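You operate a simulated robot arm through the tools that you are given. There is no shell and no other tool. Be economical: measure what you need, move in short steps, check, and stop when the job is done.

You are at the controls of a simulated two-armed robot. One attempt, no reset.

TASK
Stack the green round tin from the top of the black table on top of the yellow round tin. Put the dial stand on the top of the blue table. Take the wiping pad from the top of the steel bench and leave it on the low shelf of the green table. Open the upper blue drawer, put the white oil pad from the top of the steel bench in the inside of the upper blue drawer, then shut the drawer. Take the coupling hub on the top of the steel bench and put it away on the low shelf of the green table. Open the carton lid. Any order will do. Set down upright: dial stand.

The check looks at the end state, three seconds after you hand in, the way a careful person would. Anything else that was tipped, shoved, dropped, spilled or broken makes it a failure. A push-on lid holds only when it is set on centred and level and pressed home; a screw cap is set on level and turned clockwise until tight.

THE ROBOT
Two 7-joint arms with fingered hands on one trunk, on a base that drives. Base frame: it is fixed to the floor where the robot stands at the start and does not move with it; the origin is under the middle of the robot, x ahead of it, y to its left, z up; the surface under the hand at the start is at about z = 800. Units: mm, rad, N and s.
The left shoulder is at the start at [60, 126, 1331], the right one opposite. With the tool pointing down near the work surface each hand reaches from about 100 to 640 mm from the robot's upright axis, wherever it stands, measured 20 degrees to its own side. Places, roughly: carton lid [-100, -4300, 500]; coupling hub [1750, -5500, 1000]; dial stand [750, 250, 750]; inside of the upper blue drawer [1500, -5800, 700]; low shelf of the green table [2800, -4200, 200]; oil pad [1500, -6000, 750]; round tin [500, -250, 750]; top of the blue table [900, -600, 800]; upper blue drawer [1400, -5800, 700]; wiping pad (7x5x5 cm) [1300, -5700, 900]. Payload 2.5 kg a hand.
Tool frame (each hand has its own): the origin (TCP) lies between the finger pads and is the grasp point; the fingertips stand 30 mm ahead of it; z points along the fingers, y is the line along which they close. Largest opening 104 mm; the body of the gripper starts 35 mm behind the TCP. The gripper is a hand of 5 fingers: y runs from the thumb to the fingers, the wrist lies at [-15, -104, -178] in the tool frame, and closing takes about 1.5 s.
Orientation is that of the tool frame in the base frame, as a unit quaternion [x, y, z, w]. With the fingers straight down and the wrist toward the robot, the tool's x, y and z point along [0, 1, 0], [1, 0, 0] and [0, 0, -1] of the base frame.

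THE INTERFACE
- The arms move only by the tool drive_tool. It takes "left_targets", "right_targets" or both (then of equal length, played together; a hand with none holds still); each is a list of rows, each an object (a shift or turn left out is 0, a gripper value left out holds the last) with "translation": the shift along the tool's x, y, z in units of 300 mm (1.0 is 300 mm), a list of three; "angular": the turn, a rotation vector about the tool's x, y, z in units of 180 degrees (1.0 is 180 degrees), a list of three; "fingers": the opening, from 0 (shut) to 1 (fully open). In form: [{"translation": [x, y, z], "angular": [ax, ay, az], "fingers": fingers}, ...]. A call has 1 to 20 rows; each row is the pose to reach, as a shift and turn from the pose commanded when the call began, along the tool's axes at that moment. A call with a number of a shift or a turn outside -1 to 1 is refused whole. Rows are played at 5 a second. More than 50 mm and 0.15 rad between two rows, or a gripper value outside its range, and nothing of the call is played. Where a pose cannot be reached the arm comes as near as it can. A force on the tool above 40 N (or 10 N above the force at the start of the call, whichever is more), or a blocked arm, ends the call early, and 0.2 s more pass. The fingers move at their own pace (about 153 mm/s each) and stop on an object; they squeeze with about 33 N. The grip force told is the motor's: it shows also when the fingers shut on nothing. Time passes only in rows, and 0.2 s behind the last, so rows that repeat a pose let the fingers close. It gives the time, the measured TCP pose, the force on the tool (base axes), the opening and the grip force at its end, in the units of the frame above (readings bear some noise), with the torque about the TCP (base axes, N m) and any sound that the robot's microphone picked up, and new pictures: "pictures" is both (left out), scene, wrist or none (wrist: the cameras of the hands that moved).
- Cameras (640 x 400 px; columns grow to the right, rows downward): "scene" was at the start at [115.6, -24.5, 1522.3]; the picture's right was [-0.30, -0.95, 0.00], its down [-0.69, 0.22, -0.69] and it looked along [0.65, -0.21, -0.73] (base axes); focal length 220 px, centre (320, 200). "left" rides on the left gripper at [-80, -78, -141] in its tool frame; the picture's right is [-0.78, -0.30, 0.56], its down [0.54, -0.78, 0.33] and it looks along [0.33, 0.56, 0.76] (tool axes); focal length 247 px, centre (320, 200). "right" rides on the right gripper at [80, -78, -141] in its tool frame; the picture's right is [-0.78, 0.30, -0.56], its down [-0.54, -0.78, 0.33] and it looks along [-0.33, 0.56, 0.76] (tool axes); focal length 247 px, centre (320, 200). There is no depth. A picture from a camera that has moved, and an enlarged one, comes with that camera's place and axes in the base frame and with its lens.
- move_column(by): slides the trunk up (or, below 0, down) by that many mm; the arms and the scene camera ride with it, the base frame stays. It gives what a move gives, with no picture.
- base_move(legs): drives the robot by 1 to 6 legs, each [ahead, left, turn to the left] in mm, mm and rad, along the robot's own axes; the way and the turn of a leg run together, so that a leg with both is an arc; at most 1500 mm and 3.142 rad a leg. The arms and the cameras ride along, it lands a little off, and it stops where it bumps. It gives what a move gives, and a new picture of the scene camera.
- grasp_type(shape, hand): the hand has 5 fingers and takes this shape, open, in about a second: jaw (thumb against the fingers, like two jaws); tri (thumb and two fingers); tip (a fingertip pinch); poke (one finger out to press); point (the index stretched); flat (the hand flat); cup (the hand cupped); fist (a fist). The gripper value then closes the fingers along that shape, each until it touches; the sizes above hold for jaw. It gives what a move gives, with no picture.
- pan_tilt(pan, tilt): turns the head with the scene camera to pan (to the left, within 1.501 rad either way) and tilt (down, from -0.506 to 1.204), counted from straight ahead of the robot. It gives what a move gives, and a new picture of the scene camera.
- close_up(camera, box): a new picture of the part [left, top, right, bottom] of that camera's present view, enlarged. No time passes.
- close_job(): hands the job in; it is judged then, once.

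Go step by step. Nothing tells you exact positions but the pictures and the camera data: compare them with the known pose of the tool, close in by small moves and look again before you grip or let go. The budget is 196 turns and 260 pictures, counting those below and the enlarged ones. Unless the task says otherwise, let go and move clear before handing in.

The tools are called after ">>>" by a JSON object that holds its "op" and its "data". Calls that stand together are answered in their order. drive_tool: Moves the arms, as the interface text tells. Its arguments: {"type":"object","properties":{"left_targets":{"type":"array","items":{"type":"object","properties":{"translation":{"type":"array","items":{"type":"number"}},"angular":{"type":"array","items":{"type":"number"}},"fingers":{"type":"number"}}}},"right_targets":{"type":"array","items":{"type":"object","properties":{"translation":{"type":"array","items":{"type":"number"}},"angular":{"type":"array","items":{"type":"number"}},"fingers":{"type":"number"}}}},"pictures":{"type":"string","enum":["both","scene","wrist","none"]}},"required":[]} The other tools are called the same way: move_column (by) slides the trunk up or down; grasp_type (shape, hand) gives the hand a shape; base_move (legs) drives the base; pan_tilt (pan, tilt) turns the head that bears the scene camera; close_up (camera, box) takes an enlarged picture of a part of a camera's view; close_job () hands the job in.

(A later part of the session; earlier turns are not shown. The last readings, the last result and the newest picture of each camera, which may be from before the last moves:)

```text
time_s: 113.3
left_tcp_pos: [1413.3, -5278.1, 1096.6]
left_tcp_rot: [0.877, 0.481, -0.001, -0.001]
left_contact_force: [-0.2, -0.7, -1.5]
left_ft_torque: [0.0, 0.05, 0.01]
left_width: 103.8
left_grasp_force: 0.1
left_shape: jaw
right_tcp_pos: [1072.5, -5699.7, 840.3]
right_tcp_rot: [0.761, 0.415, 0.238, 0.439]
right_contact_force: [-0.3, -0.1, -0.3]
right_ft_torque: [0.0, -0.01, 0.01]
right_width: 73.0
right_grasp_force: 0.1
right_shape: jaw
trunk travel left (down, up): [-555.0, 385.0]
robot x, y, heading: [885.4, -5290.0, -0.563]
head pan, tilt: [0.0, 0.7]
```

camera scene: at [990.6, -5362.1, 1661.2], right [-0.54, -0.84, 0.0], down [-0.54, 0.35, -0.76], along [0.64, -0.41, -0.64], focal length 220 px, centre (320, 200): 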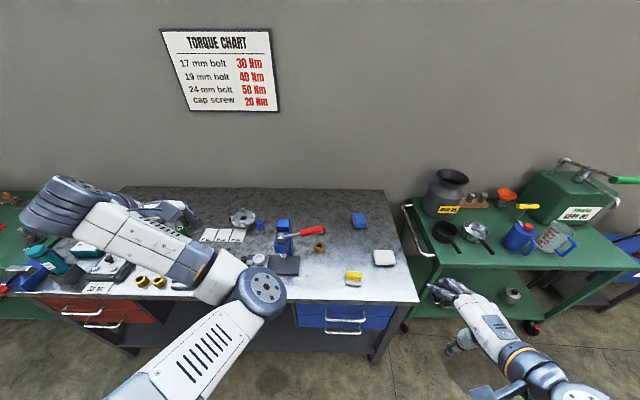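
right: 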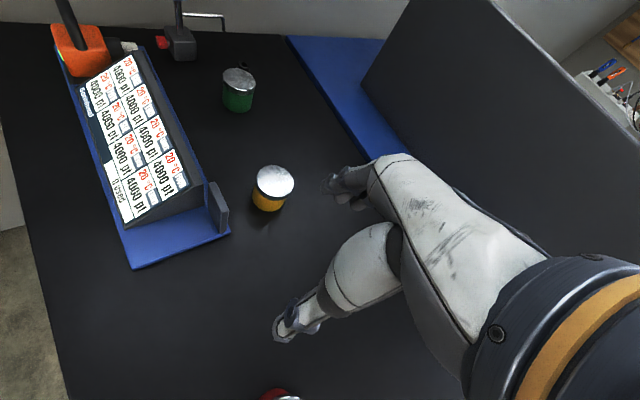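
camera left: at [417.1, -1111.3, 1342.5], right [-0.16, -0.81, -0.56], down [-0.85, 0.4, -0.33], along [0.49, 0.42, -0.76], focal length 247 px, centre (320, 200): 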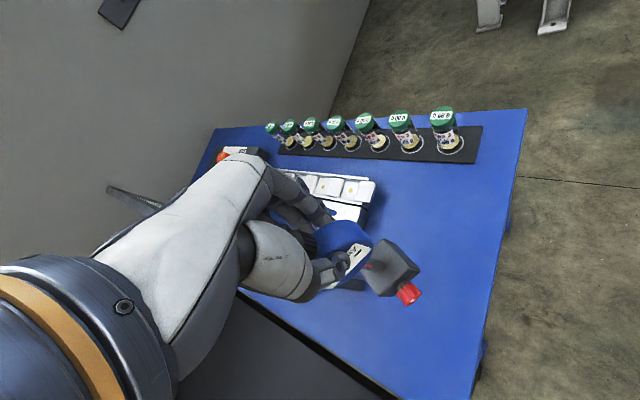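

Move the right hand left and down to in front of the handle.

>>> {"op": "drive_tool", "data": {"right_targets": [{"translation": [0.115, -0.072, 0.042]}, {"translation": [0.23, -0.144, 0.083]}, {"translation": [0.345, -0.216, 0.125]}, {"translation": [0.46, -0.289, 0.167]}], "pictures": "both"}}

>>> {"op": "close_up", "data": {"camera": "scene", "box": [250, 200, 430, 340]}}

```text
time_s: 114.3
left_tcp_pos: [1412.6, -5279.0, 1097.5]
left_tcp_rot: [0.877, 0.48, 0.0, -0.002]
left_contact_force: [-1.3, -0.7, 0.1]
left_ft_torque: [0.0, 0.0, 0.0]
left_width: 103.9
left_grasp_force: 0.0
left_shape: jaw
right_tcp_pos: [1147.8, -5582.3, 741.8]
right_tcp_rot: [0.76, 0.416, 0.238, 0.439]
right_contact_force: [0.1, 0.9, -0.1]
right_ft_torque: [-0.02, 0.03, 0.02]
right_width: 73.1
right_grasp_force: 0.0
right_shape: jaw
trunk travel left (down, up): [-555.0, 385.0]
robot x, y, heading: [881.4, -5290.7, -0.567]
head pan, tilt: [0.0, 0.7]
camera scene: at [990.9, -5361.8, 1361.3], right [-0.54, -0.84, 0.0], down [-0.54, 0.35, -0.76], along [0.64, -0.41, -0.64], focal length 220 px, centre (320, 200)
camera right: at [1056.2, -5428.9, 745.9], right [-0.7, -0.47, 0.54], down [-0.38, -0.4, -0.84], along [0.61, -0.79, 0.1], focal length 247 px, centre (320, 200)
```

scene: 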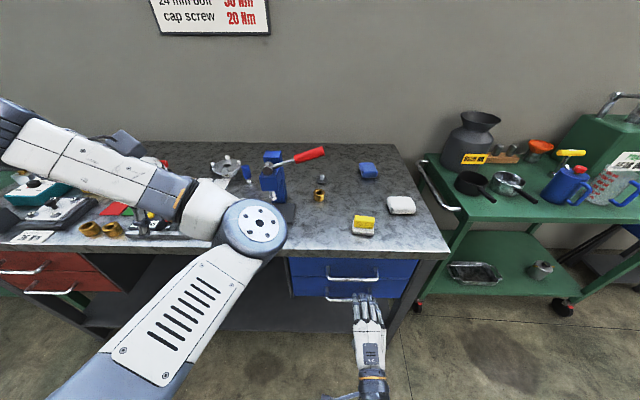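
right: 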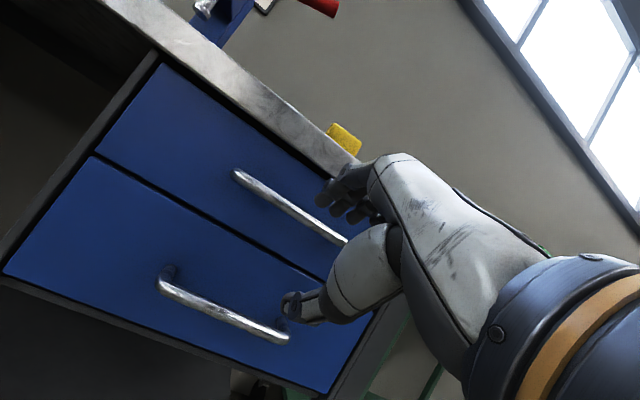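

```text
2.86 times, centred on (340, 270) of scene
camera zoom: at [990.9, -5361.8, 1361.3], right [-0.54, -0.84, 0.0], down [-0.54, 0.35, -0.76], along [0.64, -0.41, -0.64], focal length 629 px, centre (263, 0)
```

zoom: 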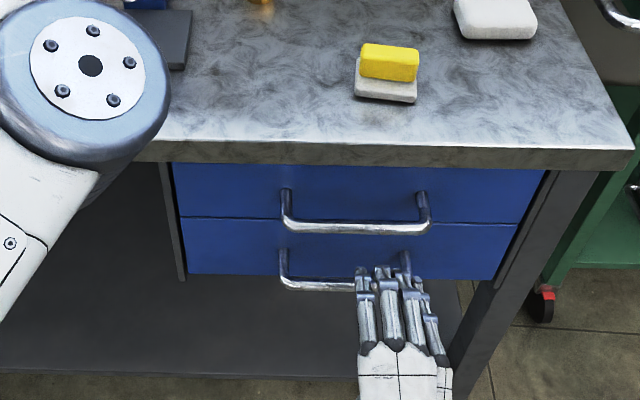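

Hand is level with the upper bar. Shift 25 mm left and move forward 85 mm, then check.

>>> {"op": "drive_tool", "data": {"right_targets": [{"translation": [0.08, 0.03, 0.06]}, {"translation": [0.08, 0.08, 0.14]}, {"translation": [0.08, 0.142, 0.245]}], "pictures": "wrist"}}

>>> {"op": "close_up", "data": {"camera": "scene", "box": [290, 230, 410, 320]}}

```text
time_s: 115.1
left_tcp_pos: [1412.9, -5277.2, 1095.2]
left_tcp_rot: [0.877, 0.481, -0.002, -0.002]
left_contact_force: [-0.2, -0.3, -1.1]
left_ft_torque: [-0.01, 0.02, 0.01]
left_width: 103.8
left_grasp_force: 0.0
left_shape: jaw
right_tcp_pos: [1231.8, -5609.1, 740.6]
right_tcp_rot: [0.76, 0.416, 0.238, 0.439]
right_contact_force: [0.2, -0.3, -0.2]
right_ft_torque: [-0.04, -0.02, 0.01]
right_width: 73.2
right_grasp_force: 0.0
right_shape: jaw
trunk travel left (down, up): [-555.0, 385.0]
robot x, y, heading: [886.2, -5296.7, -0.567]
head pan, tilt: [0.0, 0.7]
camera right: at [1138.9, -5456.3, 744.8], right [-0.7, -0.47, 0.54], down [-0.38, -0.4, -0.84], along [0.61, -0.79, 0.1], focal length 247 px, centre (320, 200)
```

right: 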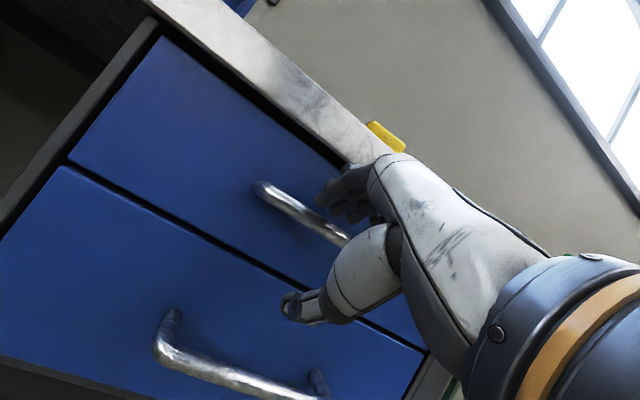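

```text
4.44 times, centred on (350, 275) of scene
camera zoom: at [990.9, -5362.1, 1361.2], right [-0.54, -0.84, 0.0], down [-0.54, 0.35, -0.76], along [0.64, -0.41, -0.64], focal length 978 px, centre (187, -133)
```

zoom: 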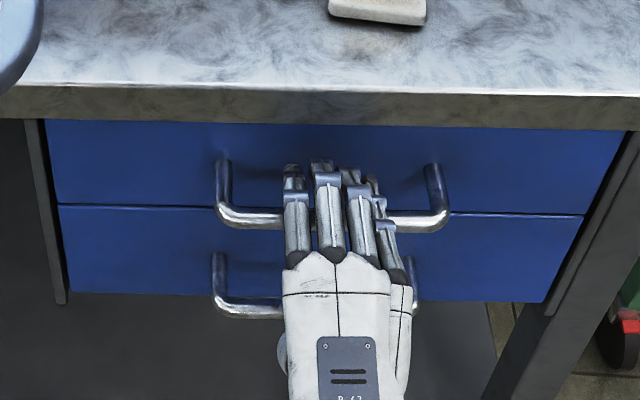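

The fingers are over the bar between the legs. Move 10 mm more forward and close.

>>> {"op": "drive_tool", "data": {"right_targets": [{"translation": [0, 0.012, 0.032], "fingers": 0.7}, {"translation": [0, 0.012, 0.032], "fingers": 0.4}, {"translation": [0, 0.012, 0.032], "fingers": 0.2}, {"translation": [0, 0.012, 0.032], "fingers": 0.0}, {"translation": [0, 0.012, 0.032], "fingers": 0.0}, {"translation": [0, 0.012, 0.032], "fingers": 0.0}], "pictures": "wrist"}}

>>> {"op": "close_up", "data": {"camera": "scene", "box": [290, 230, 410, 320]}}

```text
time_s: 116.5
left_tcp_pos: [1413.3, -5278.1, 1096.4]
left_tcp_rot: [0.877, 0.481, -0.002, -0.001]
left_contact_force: [0.0, -0.5, -0.8]
left_ft_torque: [-0.01, 0.01, -0.01]
left_width: 103.7
left_grasp_force: 0.0
left_shape: jaw
right_tcp_pos: [1240.4, -5615.5, 737.5]
right_tcp_rot: [0.761, 0.415, 0.237, 0.439]
right_contact_force: [1.9, -1.3, -0.9]
right_ft_torque: [-0.18, 0.11, 0.12]
right_width: 0.0
right_grasp_force: 33.0
right_shape: jaw
trunk travel left (down, up): [-555.0, 385.0]
robot x, y, heading: [885.8, -5293.5, -0.567]
head pan, tilt: [0.0, 0.7]
camera right: at [1146.8, -5461.9, 743.0], right [-0.7, -0.47, 0.54], down [-0.38, -0.4, -0.84], along [0.61, -0.79, 0.1], focal length 247 px, centre (320, 200)
```

right: 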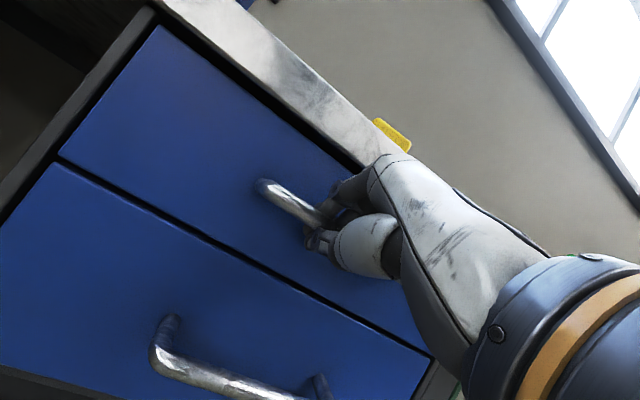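

```text
4.44 times, centred on (350, 275) of scene
camera zoom: at [990.9, -5362.1, 1361.2], right [-0.54, -0.84, 0.0], down [-0.54, 0.35, -0.76], along [0.64, -0.41, -0.64], focal length 978 px, centre (187, -133)
```

zoom: 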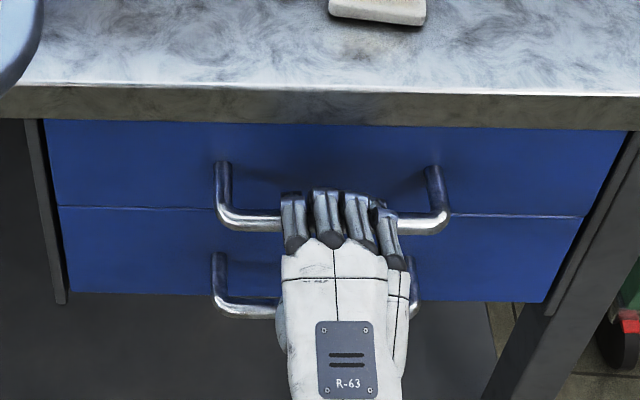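

Fingers appear closed around the bar. Test pull 40 mm with the arm.

>>> {"op": "drive_tool", "data": {"right_targets": [{"translation": [0, -0.017, -0.029]}, {"translation": [0, -0.033, -0.058]}, {"translation": [0, -0.05, -0.087]}, {"translation": [0, -0.067, -0.115]}], "pictures": "wrist"}}

>>> {"op": "close_up", "data": {"camera": "scene", "box": [290, 230, 410, 320]}}

```text
time_s: 117.5
left_tcp_pos: [1411.5, -5276.8, 1098.8]
left_tcp_rot: [0.876, 0.482, -0.001, 0.0]
left_contact_force: [0.0, -0.3, -0.2]
left_ft_torque: [-0.03, 0.02, 0.0]
left_width: 103.9
left_grasp_force: 0.0
left_shape: jaw
right_tcp_pos: [1206.6, -5591.6, 738.2]
right_tcp_rot: [0.76, 0.416, 0.238, 0.439]
right_contact_force: [-0.1, 2.1, 1.8]
right_ft_torque: [-0.15, 0.03, 0.14]
right_width: 0.2
right_grasp_force: 33.0
right_shape: jaw
trunk travel left (down, up): [-555.0, 385.0]
robot x, y, heading: [886.1, -5295.7, -0.568]
head pan, tilt: [0.0, 0.7]
camera right: at [1113.1, -5439.5, 742.4], right [-0.7, -0.47, 0.54], down [-0.38, -0.4, -0.84], along [0.61, -0.79, 0.1], focal length 247 px, centre (320, 200)
```

right: 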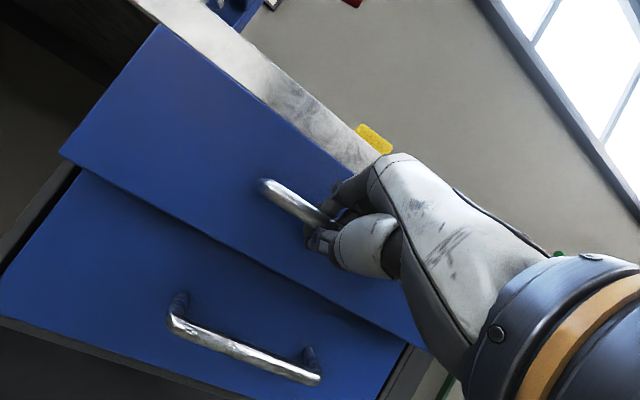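

```text
4.44 times, centred on (350, 275) of scene
camera zoom: at [990.4, -5361.7, 1361.3], right [-0.54, -0.84, 0.0], down [-0.54, 0.35, -0.77], along [0.64, -0.41, -0.64], focal length 978 px, centre (187, -133)
```

zoom: 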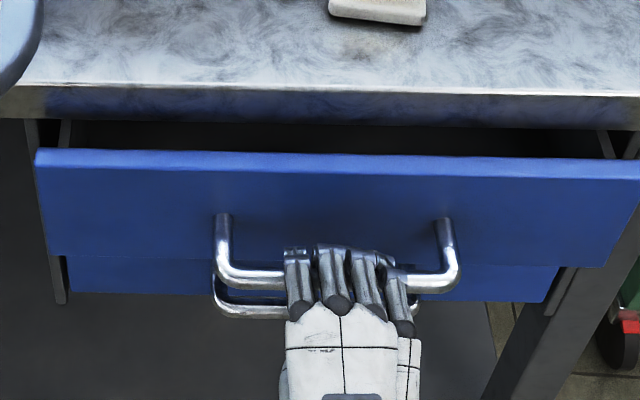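

The drawer slides. Pull 50 mm more by arm, then back the base 120 mm.

>>> {"op": "drive_tool", "data": {"right_targets": [{"translation": [0, -0.017, -0.029]}, {"translation": [0, -0.033, -0.058]}, {"translation": [0, -0.05, -0.087]}, {"translation": [0, -0.067, -0.115]}, {"translation": [0, -0.083, -0.144]}], "pictures": "none"}}

>>> {"op": "base_move", "data": {"legs": [[-110, 0, 0]]}}

```text
time_s: 118.7
left_tcp_pos: [1412.9, -5277.8, 1097.9]
left_tcp_rot: [0.877, 0.481, 0.0, -0.001]
left_contact_force: [-0.5, 1.3, 0.0]
left_ft_torque: [0.0, 0.01, 0.0]
left_width: 103.6
left_grasp_force: 0.1
left_shape: jaw
right_tcp_pos: [1165.4, -5564.5, 737.3]
right_tcp_rot: [0.759, 0.416, 0.239, 0.439]
right_contact_force: [0.9, 4.7, 2.0]
right_ft_torque: [-0.28, 0.05, 0.16]
right_width: 0.3
right_grasp_force: 33.3
right_shape: jaw
trunk travel left (down, up): [-555.0, 385.0]
robot x, y, heading: [886.0, -5293.3, -0.567]
head pan, tilt: [0.0, 0.7]
```

```text
time_s: 119.9
left_tcp_pos: [1320.9, -5218.1, 1097.3]
left_tcp_rot: [0.877, 0.481, -0.002, -0.001]
left_contact_force: [0.1, -0.6, -0.5]
left_ft_torque: [0.0, 0.0, 0.04]
left_width: 103.8
left_grasp_force: 0.0
left_shape: jaw
right_tcp_pos: [1074.4, -5505.2, 737.6]
right_tcp_rot: [0.76, 0.416, 0.238, 0.438]
right_contact_force: [9.8, 12.8, -2.5]
right_ft_torque: [-0.25, 0.18, 0.35]
right_width: 0.1
right_grasp_force: 32.9
right_shape: jaw
trunk travel left (down, up): [-555.0, 385.0]
robot x, y, heading: [795.4, -5231.1, -0.571]
head pan, tilt: [0.0, 0.7]
camera scene: at [898.8, -5301.6, 1361.2], right [-0.54, -0.84, 0.0], down [-0.54, 0.35, -0.76], along [0.64, -0.41, -0.64], focal length 220 px, centre (320, 200)
```

scene: 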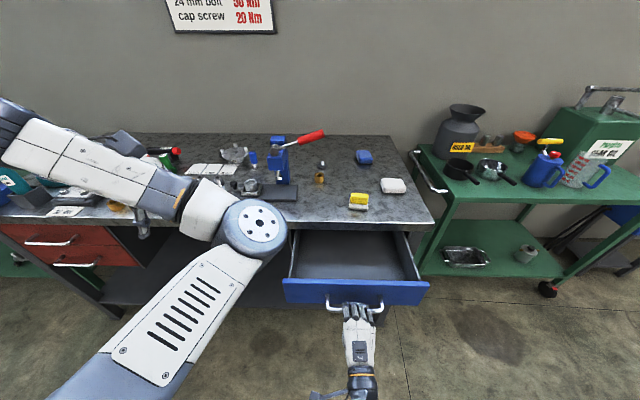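

The drawer is open ~200 mm. Open the fingers and back the hand out.

>>> {"op": "drive_tool", "data": {"right_targets": [{"translation": [0, 0, 0], "fingers": 0.3}, {"translation": [0, 0, 0], "fingers": 0.7}, {"translation": [0, 0, 0], "fingers": 0.7}, {"translation": [0, 0, 0], "fingers": 0.7}], "pictures": "wrist"}}

>>> {"op": "close_up", "data": {"camera": "scene", "box": [270, 220, 450, 350]}}

```text
time_s: 120.9
left_tcp_pos: [1319.3, -5218.0, 1097.1]
left_tcp_rot: [0.877, 0.481, -0.002, -0.002]
left_contact_force: [0.2, 0.2, -0.2]
left_ft_torque: [-0.01, 0.0, 0.01]
left_width: 103.8
left_grasp_force: 0.0
left_shape: jaw
right_tcp_pos: [1073.4, -5506.6, 737.7]
right_tcp_rot: [0.76, 0.417, 0.239, 0.437]
right_contact_force: [-0.2, 0.4, 0.3]
right_ft_torque: [-0.02, -0.01, -0.04]
right_width: 72.2
right_grasp_force: 0.0
right_shape: jaw
trunk travel left (down, up): [-555.0, 385.0]
robot x, y, heading: [791.9, -5232.6, -0.569]
head pan, tilt: [0.0, 0.7]
camera right: at [980.5, -5353.2, 742.4], right [-0.7, -0.47, 0.54], down [-0.38, -0.4, -0.84], along [0.61, -0.79, 0.1], focal length 247 px, centre (320, 200)
```

right: 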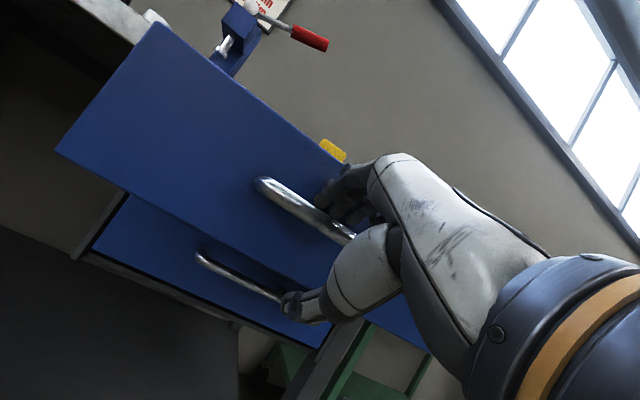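

```text
3.08 times, centred on (360, 285) of scene
camera zoom: at [898.0, -5302.6, 1361.3], right [-0.54, -0.84, 0.0], down [-0.54, 0.35, -0.76], along [0.64, -0.41, -0.64], focal length 677 px, centre (197, -62)
```

zoom: 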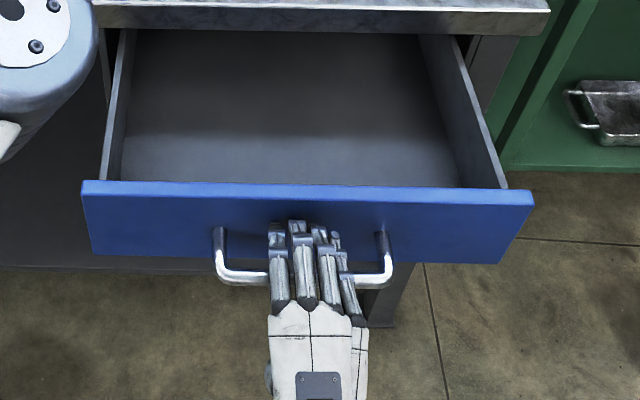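

Back the right hand off the bar, then raise it and level it to fingers-down.

>>> {"op": "drive_tool", "data": {"right_targets": [{"translation": [0, 0.02, -0.02]}, {"translation": [0, -0.03, -0.12]}, {"translation": [0, -0.08, -0.22]}, {"translation": [0, -0.05, -0.3], "fingers": 1}], "pictures": "none"}}

>>> {"op": "move_column", "data": {"by": 200}}

>>> {"op": "close_up", "data": {"camera": "scene", "box": [240, 160, 480, 340]}}

```text
time_s: 121.9
left_tcp_pos: [1319.6, -5217.1, 1097.4]
left_tcp_rot: [0.877, 0.481, 0.0, -0.001]
left_contact_force: [0.1, 0.1, -0.6]
left_ft_torque: [0.02, 0.0, -0.03]
left_width: 103.9
left_grasp_force: 0.2
left_shape: jaw
right_tcp_pos: [1000.5, -5460.1, 768.6]
right_tcp_rot: [0.76, 0.416, 0.24, 0.438]
right_contact_force: [0.0, -0.3, 0.2]
right_ft_torque: [0.0, 0.05, 0.0]
right_width: 104.2
right_grasp_force: 0.0
right_shape: jaw
trunk travel left (down, up): [-555.0, 385.0]
robot x, y, heading: [794.3, -5238.1, -0.571]
head pan, tilt: [0.0, 0.7]
```

```text
time_s: 124.0
left_tcp_pos: [1320.1, -5217.4, 1297.1]
left_tcp_rot: [0.877, 0.481, -0.001, -0.002]
left_contact_force: [0.1, 0.7, -0.4]
left_ft_torque: [0.0, -0.02, 0.01]
left_width: 103.9
left_grasp_force: 0.0
left_shape: jaw
right_tcp_pos: [1001.5, -5460.5, 968.4]
right_tcp_rot: [0.761, 0.416, 0.238, 0.438]
right_contact_force: [-0.7, 0.2, -0.8]
right_ft_torque: [0.0, -0.02, 0.0]
right_width: 104.1
right_grasp_force: 0.1
right_shape: jaw
trunk travel left (down, up): [-755.0, 185.0]
robot x, y, heading: [793.7, -5232.8, -0.569]
head pan, tilt: [0.0, 0.7]
```

```text
2.22 times, centred on (360, 250) of scene
camera zoom: at [898.1, -5302.6, 1561.2], right [-0.54, -0.84, 0.0], down [-0.54, 0.35, -0.76], along [0.64, -0.41, -0.64], focal length 489 px, centre (231, 89)
```

zoom: 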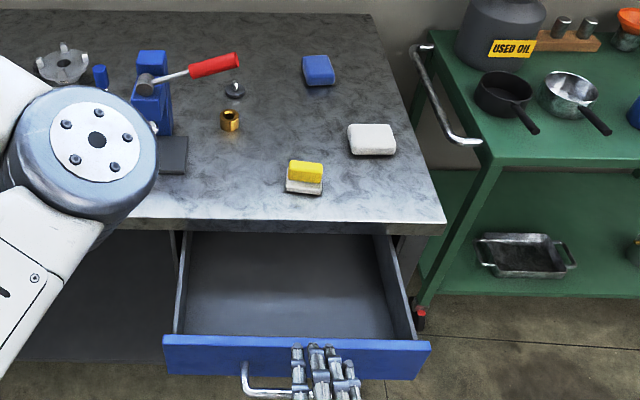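

Pitch the right hand back to fingers-down while raising it.

>>> {"op": "drive_tool", "data": {"right_targets": [{"translation": [-0.03, 0.045, -0.025], "angular": [0.042, 0, 0]}, {"translation": [-0.06, 0.09, -0.05], "angular": [0.083, 0, 0]}, {"translation": [-0.09, 0.135, -0.075], "angular": [0.125, 0, 0]}, {"translation": [-0.12, 0.18, -0.1], "angular": [0.167, 0, 0]}, {"translation": [-0.15, 0.225, -0.125], "angular": [0.208, 0, 0]}, {"translation": [-0.18, 0.27, -0.15], "angular": [0.25, 0, 0]}, {"translation": [-0.2, 0.31, -0.175], "angular": [0.291, 0, 0]}, {"translation": [-0.22, 0.346, -0.2], "angular": [0.333, 0, 0]}], "pictures": "none"}}

>>> {"op": "base_move", "data": {"legs": [[190, -90, 0]]}}

```text
time_s: 125.8
left_tcp_pos: [1320.6, -5218.3, 1296.5]
left_tcp_rot: [0.876, 0.481, -0.001, -0.002]
left_contact_force: [0.0, -0.6, -0.2]
left_ft_torque: [-0.01, 0.05, -0.01]
left_width: 103.8
left_grasp_force: 0.1
left_shape: jaw
right_tcp_pos: [995.5, -5528.5, 1066.6]
right_tcp_rot: [0.876, 0.482, -0.003, -0.001]
right_contact_force: [0.3, 0.9, -0.3]
right_ft_torque: [0.03, 0.01, 0.02]
right_width: 104.1
right_grasp_force: 0.1
right_shape: jaw
right hand out of reach, approached as far as the arm can: row 6, 7, 8
trunk travel left (down, up): [-755.0, 185.0]
robot x, y, heading: [791.7, -5234.4, -0.565]
head pan, tilt: [0.0, 0.7]
```

```text
time_s: 127.5
left_tcp_pos: [1430.4, -5394.0, 1296.6]
left_tcp_rot: [0.877, 0.481, -0.001, -0.001]
left_contact_force: [0.6, -0.3, -0.5]
left_ft_torque: [-0.01, -0.01, -0.01]
left_width: 103.8
left_grasp_force: 0.1
left_shape: jaw
right_tcp_pos: [1106.1, -5703.1, 1067.4]
right_tcp_rot: [0.877, 0.481, -0.001, -0.002]
right_contact_force: [0.2, -1.0, 0.0]
right_ft_torque: [0.02, 0.0, -0.04]
right_width: 104.3
right_grasp_force: 0.1
right_shape: jaw
trunk travel left (down, up): [-755.0, 185.0]
robot x, y, heading: [905.6, -5414.4, -0.568]
head pan, tilt: [0.0, 0.7]
camera scene: at [1008.7, -5478.7, 1561.2], right [-0.54, -0.84, 0.0], down [-0.54, 0.35, -0.76], along [0.64, -0.41, -0.64], focal length 220 px, centre (320, 200)
```

scene: 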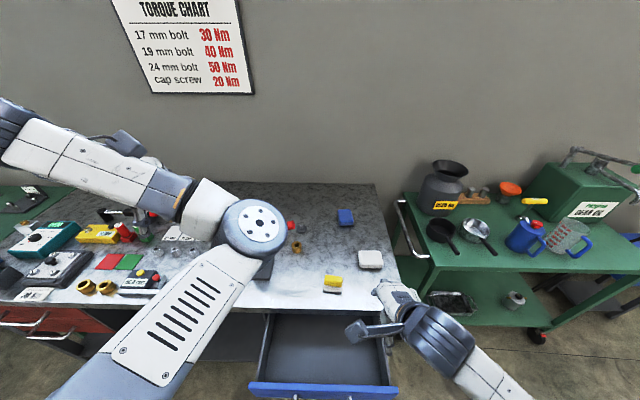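

Move the right hand above the white pad and look.

>>> {"op": "drive_tool", "data": {"right_targets": [{"translation": [-0.025, 0.136, 0.0], "fingers": 1}, {"translation": [-0.05, 0.272, 0.0]}, {"translation": [-0.075, 0.408, 0.05]}, {"translation": [-0.1, 0.544, 0.1]}, {"translation": [-0.124, 0.68, 0.15]}, {"translation": [-0.148, 0.817, 0.2]}, {"translation": [-0.173, 0.953, 0.25]}], "pictures": "both"}}

>>> {"op": "close_up", "data": {"camera": "right", "box": [140, 150, 400, 330]}}

```text
time_s: 129.1
left_tcp_pos: [1429.9, -5392.7, 1297.1]
left_tcp_rot: [0.876, 0.482, -0.001, -0.001]
left_contact_force: [0.3, -0.4, 0.1]
left_ft_torque: [0.03, 0.0, 0.0]
left_width: 103.5
left_grasp_force: 0.0
left_shape: jaw
right_tcp_pos: [1319.7, -5898.7, 992.5]
right_tcp_rot: [0.877, 0.48, -0.001, 0.0]
right_contact_force: [0.5, 0.0, -0.6]
right_ft_torque: [0.01, -0.03, 0.01]
right_width: 103.9
right_grasp_force: 0.0
right_shape: jaw
trunk travel left (down, up): [-755.0, 185.0]
robot x, y, heading: [904.6, -5412.3, -0.571]
head pan, tilt: [0.0, 0.7]
camera scene: at [1009.1, -5478.2, 1561.2], right [-0.54, -0.84, 0.0], down [-0.54, 0.35, -0.76], along [0.64, -0.41, -0.64], focal length 220 px, centre (320, 200)
camera right: at [1295.8, -5790.8, 1133.5], right [-0.17, -0.81, 0.56], down [-0.94, -0.03, -0.33], along [0.29, -0.58, -0.76], focal length 247 px, centre (320, 200)
```

scene: 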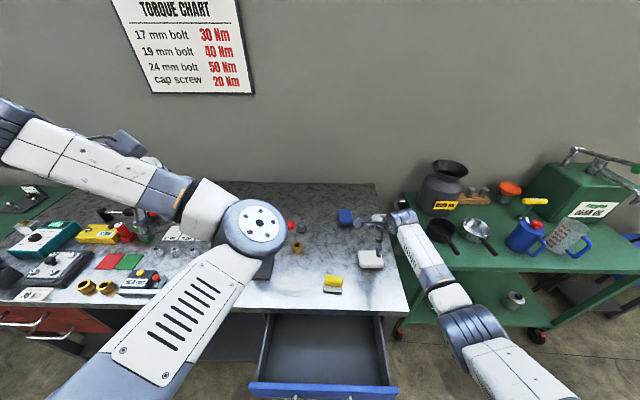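
right: 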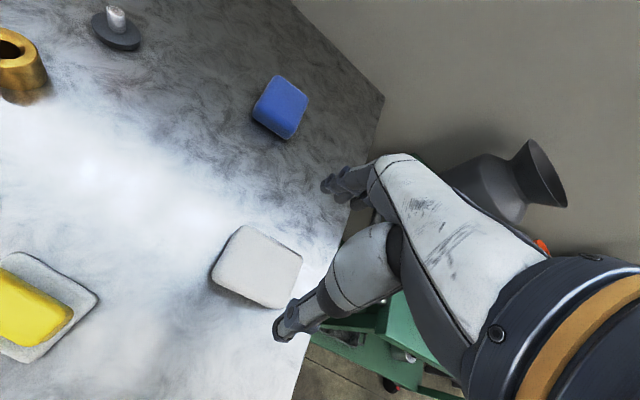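

```text
2.22 times, centred on (270, 240) of right
camera zoom: at [1295.8, -5790.8, 1133.5], right [-0.17, -0.81, 0.56], down [-0.94, -0.03, -0.33], along [0.29, -0.58, -0.76], focal length 549 px, centre (431, 111)
```

zoom: 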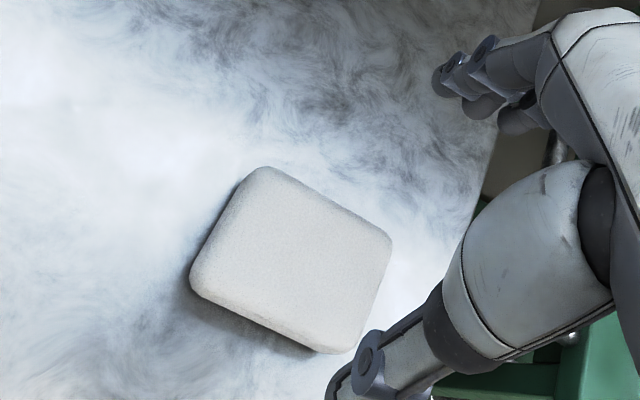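

Well centred. Descend to z≈872 and check.

>>> {"op": "drive_tool", "data": {"right_targets": [{"translation": [0, 0, 0.13]}, {"translation": [0, 0, 0.26]}, {"translation": [0, 0, 0.35]}, {"translation": [0, 0, 0.4]}], "pictures": "wrist"}}

>>> {"op": "close_up", "data": {"camera": "scene", "box": [310, 200, 430, 290]}}

```text
time_s: 130.1
left_tcp_pos: [1429.6, -5391.6, 1296.3]
left_tcp_rot: [0.876, 0.482, -0.002, -0.003]
left_contact_force: [0.3, -0.2, 0.4]
left_ft_torque: [0.0, 0.0, -0.02]
left_width: 104.0
left_grasp_force: 0.0
left_shape: jaw
right_tcp_pos: [1309.9, -5894.4, 882.5]
right_tcp_rot: [0.877, 0.48, -0.001, 0.001]
right_contact_force: [-0.2, 0.1, -1.1]
right_ft_torque: [0.0, -0.01, 0.02]
right_width: 104.0
right_grasp_force: 0.0
right_shape: jaw
right hand out of reach, approached as far as the arm can: row 3, 4
trunk travel left (down, up): [-755.0, 185.0]
robot x, y, heading: [904.0, -5409.3, -0.57]
head pan, tilt: [0.0, 0.7]
camera right: at [1286.9, -5786.1, 1024.4], right [-0.17, -0.81, 0.56], down [-0.94, -0.03, -0.33], along [0.29, -0.58, -0.76], focal length 247 px, centre (320, 200)
```

right: 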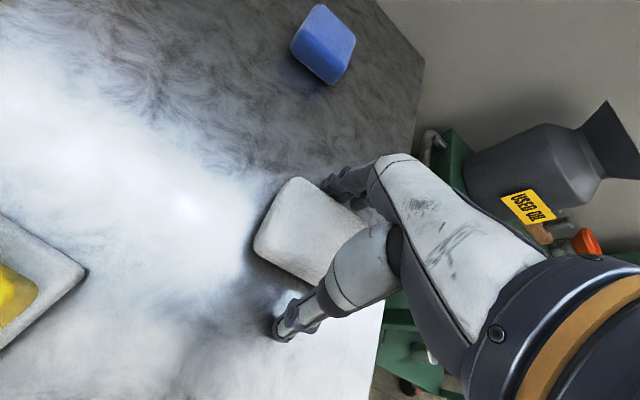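

```text
4.44 times, centred on (370, 245) of scene
camera zoom: at [1008.2, -5478.1, 1561.3], right [-0.54, -0.84, 0.0], down [-0.54, 0.35, -0.77], along [0.64, -0.41, -0.64], focal length 978 px, centre (98, 0)
```

zoom: 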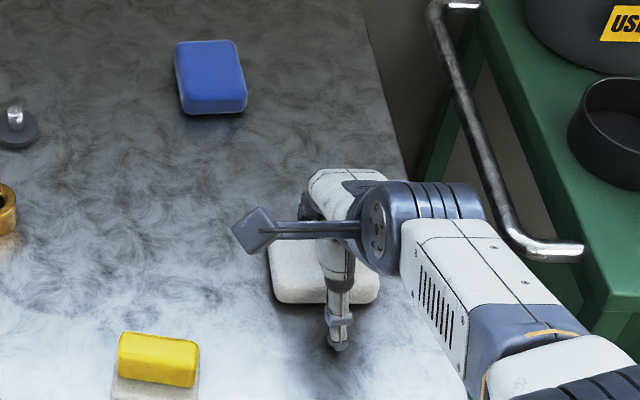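

At the reach limit again. Raise and pull back a little, then lower the trunk 140 mm.

>>> {"op": "drive_tool", "data": {"right_targets": [{"translation": [0, -0.05, -0.13]}, {"translation": [0, -0.1, -0.26]}, {"translation": [0, -0.12, -0.4]}, {"translation": [0, -0.12, -0.52]}], "pictures": "none"}}

```text
time_s: 131.1
left_tcp_pos: [1429.6, -5392.9, 1297.2]
left_tcp_rot: [0.877, 0.481, -0.001, -0.001]
left_contact_force: [0.6, -0.2, -0.2]
left_ft_torque: [0.03, 0.02, 0.0]
left_width: 103.8
left_grasp_force: 0.1
left_shape: jaw
right_tcp_pos: [1281.1, -5874.6, 1037.3]
right_tcp_rot: [0.877, 0.48, -0.002, -0.001]
right_contact_force: [-0.2, 0.1, 0.0]
right_ft_torque: [-0.01, 0.02, 0.01]
right_width: 103.9
right_grasp_force: 0.0
right_shape: jaw
trunk travel left (down, up): [-755.0, 185.0]
robot x, y, heading: [905.7, -5413.1, -0.571]
head pan, tilt: [0.0, 0.7]
```

>>> {"op": "move_column", "data": {"by": -110}}

>>> {"op": "drive_tool", "data": {"right_targets": [{"translation": [-0.003, 0.08, 0]}, {"translation": [-0.006, 0.148, 0.0]}, {"translation": [-0.006, 0.148, 0.08]}, {"translation": [-0.006, 0.148, 0.13]}, {"translation": [-0.006, 0.148, 0.17]}], "pictures": "wrist"}}

```text
time_s: 132.5
left_tcp_pos: [1429.6, -5391.7, 1187.2]
left_tcp_rot: [0.876, 0.482, -0.001, -0.001]
left_contact_force: [-0.2, 0.3, -0.1]
left_ft_torque: [-0.02, 0.0, 0.02]
left_width: 103.7
left_grasp_force: 0.2
left_shape: jaw
right_tcp_pos: [1281.7, -5874.7, 927.2]
right_tcp_rot: [0.877, 0.48, -0.002, 0.0]
right_contact_force: [-0.2, -0.2, -0.5]
right_ft_torque: [0.04, -0.01, 0.02]
right_width: 103.8
right_grasp_force: 0.0
right_shape: jaw
trunk travel left (down, up): [-645.0, 295.0]
robot x, y, heading: [901.2, -5409.6, -0.569]
head pan, tilt: [0.0, 0.7]
```

```text
time_s: 133.5
left_tcp_pos: [1429.7, -5392.7, 1187.6]
left_tcp_rot: [0.876, 0.482, -0.001, -0.002]
left_contact_force: [0.6, -0.1, -0.4]
left_ft_torque: [0.0, 0.01, 0.02]
left_width: 103.8
left_grasp_force: 0.0
left_shape: jaw
right_tcp_pos: [1328.6, -5904.6, 906.5]
right_tcp_rot: [0.877, 0.48, 0.013, 0.017]
right_contact_force: [-1.7, 1.4, 14.0]
right_ft_torque: [0.55, 0.91, 0.02]
right_width: 104.1
right_grasp_force: 0.0
right_shape: jaw
trunk travel left (down, up): [-645.0, 295.0]
robot x, y, heading: [903.9, -5410.4, -0.566]
head pan, tilt: [0.0, 0.7]
stopped in row 5 (right hand): the force on the tool passed its limit at 46 N (the readings are from after the stop); the commanded pose is now the measured one
camera right: at [1299.3, -5793.4, 1045.7], right [-0.19, -0.8, 0.56], down [-0.93, -0.04, -0.37], along [0.32, -0.59, -0.74], focal length 247 px, centre (320, 200)
```

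right: 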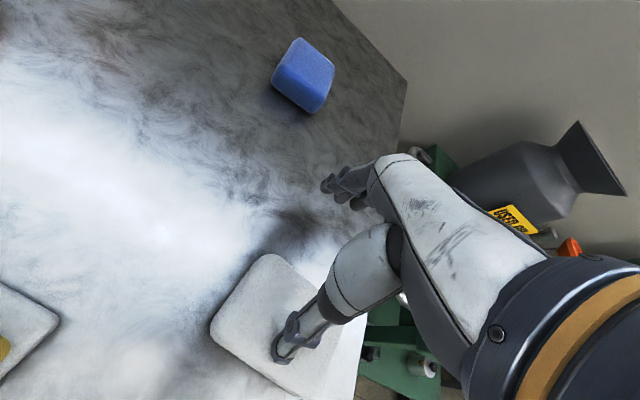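

The thumb landed on the pad: the pad had been dragged ~45 mm toward the front on my retreat. Lift, level, move back 45 mm and re-look.

>>> {"op": "drive_tool", "data": {"right_targets": [{"translation": [0, 0, -0.1], "angular": [0.0134, -0.002, 0]}, {"translation": [0, -0.07, -0.14], "angular": [0.0134, -0.002, 0]}, {"translation": [0, -0.15, -0.14], "angular": [0.0134, -0.002, 0]}, {"translation": [0, -0.15, -0.14], "angular": [0.0134, -0.002, 0]}], "pictures": "wrist"}}

>>> {"op": "close_up", "data": {"camera": "scene", "box": [310, 150, 430, 240]}}

```text
time_s: 134.5
left_tcp_pos: [1430.5, -5391.9, 1187.4]
left_tcp_rot: [0.876, 0.482, -0.001, -0.002]
left_contact_force: [-0.1, 0.3, 0.4]
left_ft_torque: [0.02, 0.01, 0.01]
left_width: 103.8
left_grasp_force: 0.1
left_shape: jaw
right_tcp_pos: [1285.2, -5879.2, 942.9]
right_tcp_rot: [0.877, 0.481, -0.003, -0.003]
right_contact_force: [-0.3, 0.8, -0.5]
right_ft_torque: [0.0, -0.03, -0.01]
right_width: 103.9
right_grasp_force: 0.1
right_shape: jaw
trunk travel left (down, up): [-645.0, 295.0]
robot x, y, heading: [903.8, -5409.9, -0.568]
head pan, tilt: [0.0, 0.7]
camera right: at [1264.6, -5771.9, 1085.6], right [-0.16, -0.82, 0.56], down [-0.95, -0.03, -0.33], along [0.28, -0.58, -0.77], focal length 247 px, centre (320, 200)
```

right: 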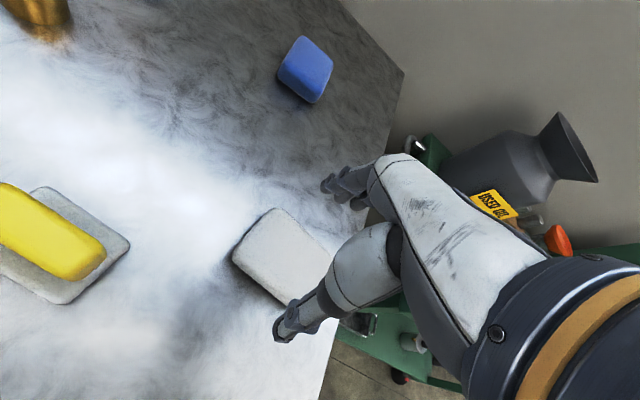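

```text
4.44 times, centred on (370, 195) of scene
camera zoom: at [1008.6, -5478.1, 1451.2], right [-0.54, -0.84, 0.0], down [-0.54, 0.35, -0.76], along [0.64, -0.41, -0.64], focal length 978 px, centre (98, 222)
```

zoom: 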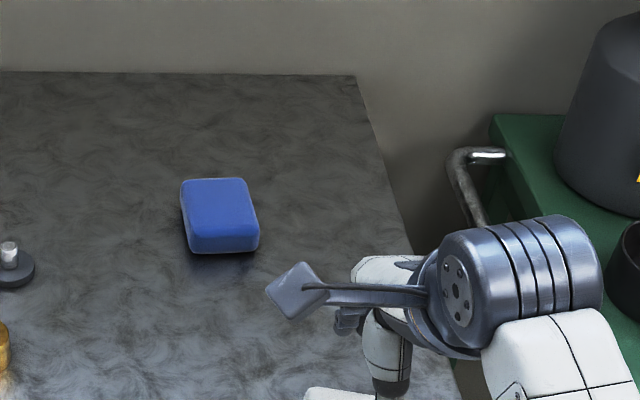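

Centred now. Descend to z≈873 and close.

>>> {"op": "drive_tool", "data": {"right_targets": [{"translation": [-0.02, 0, 0.1]}, {"translation": [-0.02, 0, 0.18]}, {"translation": [-0.02, 0, 0.23]}, {"translation": [-0.02, 0, 0.23], "fingers": 0.7}, {"translation": [-0.02, 0, 0.23], "fingers": 0.5}, {"translation": [-0.02, 0, 0.23], "fingers": 0.4}, {"translation": [-0.02, 0, 0.23], "fingers": 0.4}, {"translation": [-0.02, 0, 0.23], "fingers": 0.4}], "pictures": "wrist"}}

```text
time_s: 136.3
left_tcp_pos: [1428.2, -5390.5, 1188.3]
left_tcp_rot: [0.876, 0.481, -0.001, 0.0]
left_contact_force: [0.5, -0.2, -0.3]
left_ft_torque: [-0.01, -0.02, 0.0]
left_width: 104.1
left_grasp_force: 0.1
left_shape: jaw
right_tcp_pos: [1283.8, -5883.0, 881.4]
right_tcp_rot: [0.876, 0.482, 0.0, 0.003]
right_contact_force: [-3.3, 1.0, 30.1]
right_ft_torque: [0.67, 0.83, -0.01]
right_width: 60.3
right_grasp_force: 32.8
right_shape: jaw
trunk travel left (down, up): [-645.0, 295.0]
robot x, y, heading: [906.4, -5408.3, -0.565]
head pan, tilt: [0.0, 0.7]
camera right: at [1260.3, -5774.3, 1022.6], right [-0.17, -0.81, 0.56], down [-0.94, -0.04, -0.34], along [0.29, -0.58, -0.76], focal length 247 px, centre (320, 200)
```

right: 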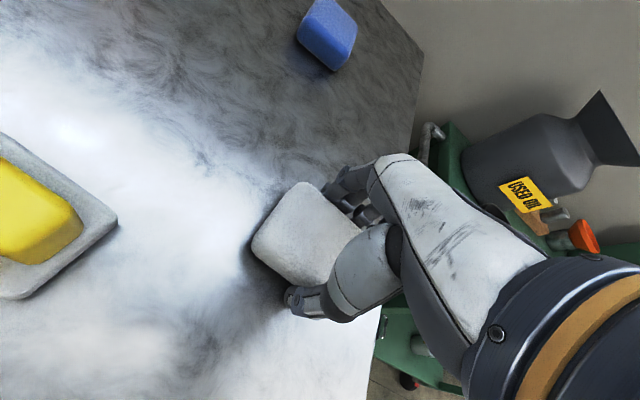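

Gripped (60 mm); bench top ≈850. Lift the pad while moving the left arm further left out of the way.

>>> {"op": "drive_tool", "data": {"left_targets": [{"translation": [0.12, 0, 0]}, {"translation": [0.24, 0, 0]}, {"translation": [0.36, 0, 0]}, {"translation": [0.48, 0, 0]}, {"translation": [0.6, 0, 0]}, {"translation": [0.6, 0, 0]}], "right_targets": [{"translation": [0, 0, -0.05]}, {"translation": [0, 0, -0.15]}, {"translation": [0, 0, -0.28]}, {"translation": [0, -0.05, -0.42]}, {"translation": [0, -0.15, -0.46]}, {"translation": [0.05, -0.28, -0.46]}], "pictures": "scene"}}

```text
time_s: 137.7
left_tcp_pos: [1527.4, -5240.5, 1187.4]
left_tcp_rot: [0.876, 0.482, -0.001, -0.001]
left_contact_force: [-0.7, -0.2, -0.4]
left_ft_torque: [-0.01, -0.01, 0.0]
left_width: 103.7
left_grasp_force: 0.1
left_shape: jaw
right_tcp_pos: [1222.4, -5825.7, 1012.1]
right_tcp_rot: [0.877, 0.481, -0.001, -0.003]
right_contact_force: [-0.4, -0.6, 0.1]
right_ft_torque: [0.0, 0.02, 0.0]
right_width: 59.5
right_grasp_force: 32.7
right_shape: jaw
trunk travel left (down, up): [-645.0, 295.0]
robot x, y, heading: [903.3, -5411.3, -0.57]
head pan, tilt: [0.0, 0.7]
camera scene: at [1007.9, -5478.1, 1451.3], right [-0.54, -0.84, 0.0], down [-0.54, 0.35, -0.77], along [0.65, -0.41, -0.64], focal length 220 px, centre (320, 200)
```

scene: 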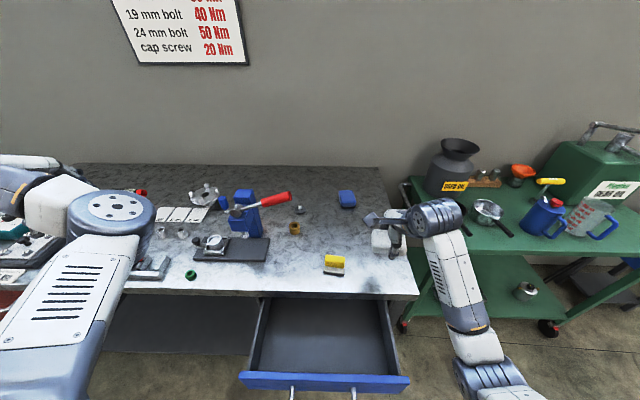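

Pad held. Move over the open drawer.

>>> {"op": "drive_tool", "data": {"right_targets": [{"translation": [0.095, -0.087, 0]}, {"translation": [0.19, -0.174, 0]}, {"translation": [0.28, -0.26, 0]}, {"translation": [0.375, -0.347, 0]}, {"translation": [0.47, -0.434, 0]}, {"translation": [0.555, -0.52, 0]}], "pictures": "both"}}

>>> {"op": "close_up", "data": {"camera": "scene", "box": [220, 210, 440, 400]}}

```text
time_s: 139.1
left_tcp_pos: [1526.3, -5239.8, 1187.3]
left_tcp_rot: [0.876, 0.482, -0.001, -0.001]
left_contact_force: [-0.2, -0.8, -0.5]
left_ft_torque: [0.02, 0.0, 0.0]
left_width: 103.7
left_grasp_force: 0.0
left_shape: jaw
right_tcp_pos: [1182.2, -5624.5, 1019.2]
right_tcp_rot: [0.88, 0.473, -0.013, 0.033]
right_contact_force: [1.1, 0.0, -0.3]
right_ft_torque: [0.0, -0.02, 0.0]
right_width: 59.6
right_grasp_force: 32.8
right_shape: jaw
trunk travel left (down, up): [-645.0, 295.0]
robot x, y, heading: [904.7, -5411.1, -0.573]
head pan, tilt: [0.0, 0.7]
camera scene: at [1008.5, -5478.6, 1451.2], right [-0.54, -0.84, 0.0], down [-0.54, 0.35, -0.76], along [0.64, -0.41, -0.64], focal length 220 px, centre (320, 200)
camera right: at [1160.3, -5505.0, 1153.6], right [-0.19, -0.77, 0.61], down [-0.94, -0.04, -0.34], along [0.28, -0.64, -0.72], focal length 247 px, centre (320, 200)
```

scene: 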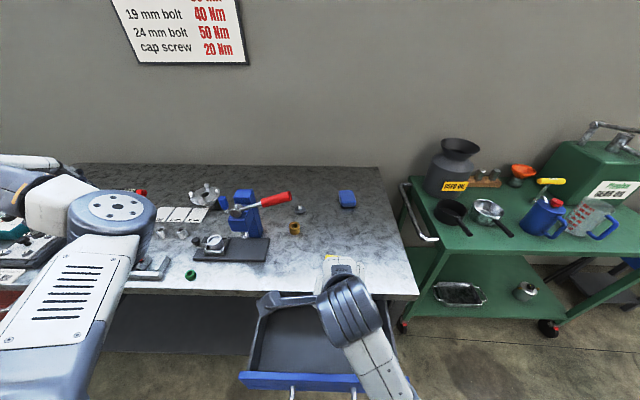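
right: 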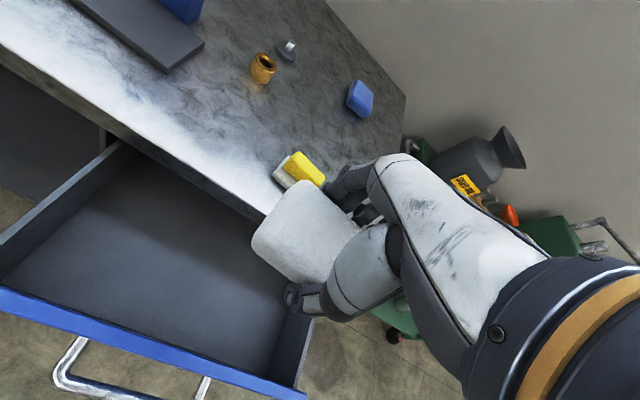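

```text
2.11 times, centred on (330, 305) of scene
camera zoom: at [1008.5, -5478.6, 1451.2], right [-0.54, -0.84, 0.0], down [-0.54, 0.35, -0.76], along [0.64, -0.41, -0.64], focal length 463 px, centre (299, -21)
```

zoom: 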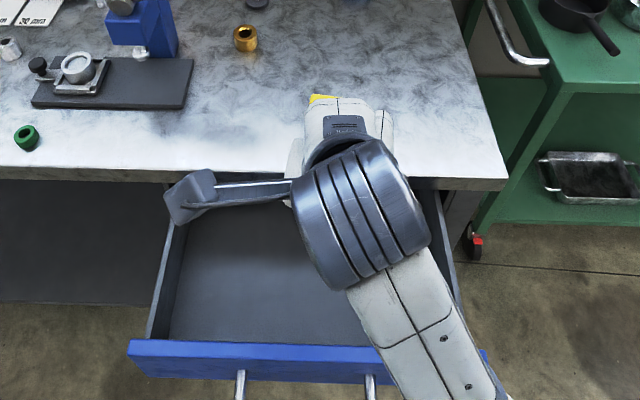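

The pad is over the drawer opening. Descend 170 mm and check.

>>> {"op": "drive_tool", "data": {"right_targets": [{"translation": [-0.03, 0.04, 0.13]}, {"translation": [-0.04, 0.04, 0.26]}, {"translation": [-0.04, 0.04, 0.39]}, {"translation": [-0.04, 0.04, 0.52]}, {"translation": [-0.04, 0.04, 0.57]}], "pictures": "both"}}

```text
time_s: 140.3
left_tcp_pos: [1526.1, -5240.8, 1187.5]
left_tcp_rot: [0.876, 0.482, 0.0, -0.001]
left_contact_force: [-0.1, -0.7, -0.4]
left_ft_torque: [0.0, -0.02, 0.01]
left_width: 103.8
left_grasp_force: 0.0
left_shape: jaw
right_tcp_pos: [1182.7, -5614.8, 841.6]
right_tcp_rot: [0.877, 0.481, 0.0, -0.003]
right_contact_force: [-0.1, -0.2, -1.2]
right_ft_torque: [0.01, -0.02, -0.01]
right_width: 59.3
right_grasp_force: 32.9
right_shape: jaw
trunk travel left (down, up): [-645.0, 295.0]
robot x, y, heading: [905.5, -5414.3, -0.568]
head pan, tilt: [0.0, 0.7]
camera scene: at [1008.2, -5477.9, 1451.3], right [-0.54, -0.84, 0.0], down [-0.54, 0.35, -0.77], along [0.65, -0.41, -0.64], focal length 220 px, centre (320, 200)
camera right: at [1160.2, -5508.5, 985.5], right [-0.16, -0.82, 0.55], down [-0.94, -0.03, -0.33], along [0.29, -0.58, -0.77], focal length 247 px, centre (320, 200)
```

scene: 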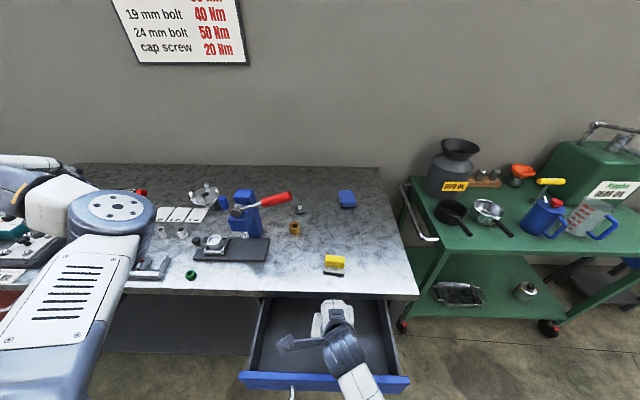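
right: 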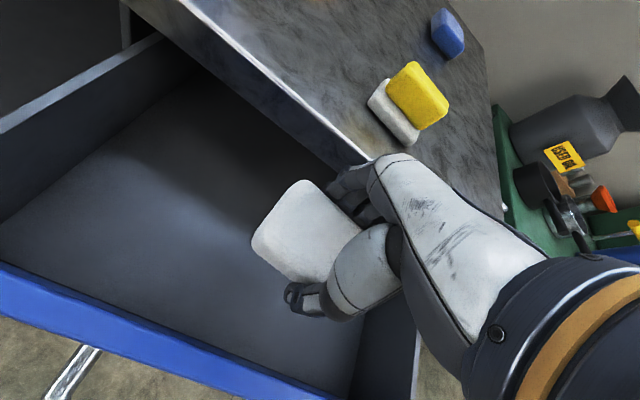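

Continue down toward the drawer floor.

>>> {"op": "drive_tool", "data": {"right_targets": [{"translation": [0, -0.02, 0.12]}, {"translation": [0, -0.02, 0.2]}, {"translation": [0, -0.02, 0.25]}, {"translation": [0, -0.02, 0.29]}], "pictures": "wrist"}}

```text
time_s: 141.3
left_tcp_pos: [1527.1, -5240.1, 1187.5]
left_tcp_rot: [0.876, 0.481, -0.001, -0.002]
left_contact_force: [-0.1, 1.1, -0.1]
left_ft_torque: [0.02, 0.01, -0.02]
left_width: 104.1
left_grasp_force: 0.0
left_shape: jaw
right_tcp_pos: [1166.7, -5621.6, 749.0]
right_tcp_rot: [0.874, 0.485, -0.016, 0.001]
right_contact_force: [-0.7, 0.8, -0.6]
right_ft_torque: [0.0, 0.0, 0.01]
right_width: 59.2
right_grasp_force: 32.6
right_shape: jaw
trunk travel left (down, up): [-645.0, 295.0]
robot x, y, heading: [903.0, -5412.4, -0.566]
head pan, tilt: [0.0, 0.7]
camera right: at [1146.7, -5511.4, 889.7], right [-0.15, -0.8, 0.58], down [-0.95, -0.05, -0.31], along [0.27, -0.59, -0.76], focal length 247 px, centre (320, 200)
```

right: 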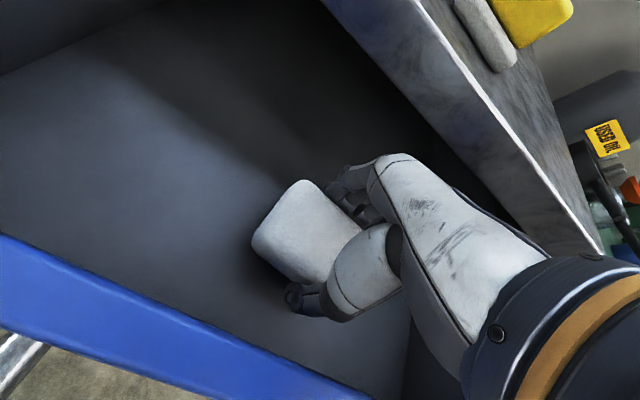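

>>> {"op": "drive_tool", "data": {"right_targets": [{"translation": [0, 0, 0.03]}, {"translation": [0, 0, 0.06]}, {"translation": [0, 0, 0.09]}], "pictures": "wrist"}}

```text
time_s: 142.0
left_tcp_pos: [1526.9, -5241.5, 1188.0]
left_tcp_rot: [0.876, 0.482, -0.001, 0.0]
left_contact_force: [-0.2, -0.5, -0.4]
left_ft_torque: [0.0, 0.01, -0.05]
left_width: 103.9
left_grasp_force: 0.1
left_shape: jaw
right_tcp_pos: [1166.5, -5630.7, 735.1]
right_tcp_rot: [0.873, 0.488, -0.014, 0.015]
right_contact_force: [0.4, -0.5, 16.0]
right_ft_torque: [0.39, 0.56, -0.02]
right_width: 58.7
right_grasp_force: 33.2
right_shape: jaw
trunk travel left (down, up): [-645.0, 295.0]
robot x, y, heading: [906.1, -5414.2, -0.569]
head pan, tilt: [0.0, 0.7]
stopped in row 3 (right hand): the force on the tool passed its limit at 49 N (the readings are from after the stop); the commanded pose is now the measured one
camera right: at [1144.0, -5516.8, 873.3], right [-0.15, -0.79, 0.59], down [-0.95, -0.06, -0.32], along [0.29, -0.6, -0.74], focal length 247 px, centre (320, 200)
```

right: 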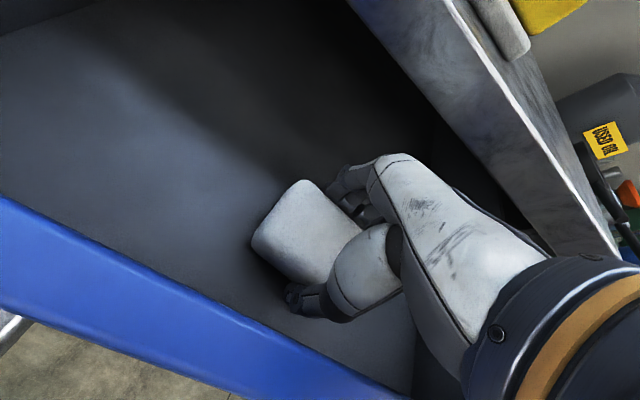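

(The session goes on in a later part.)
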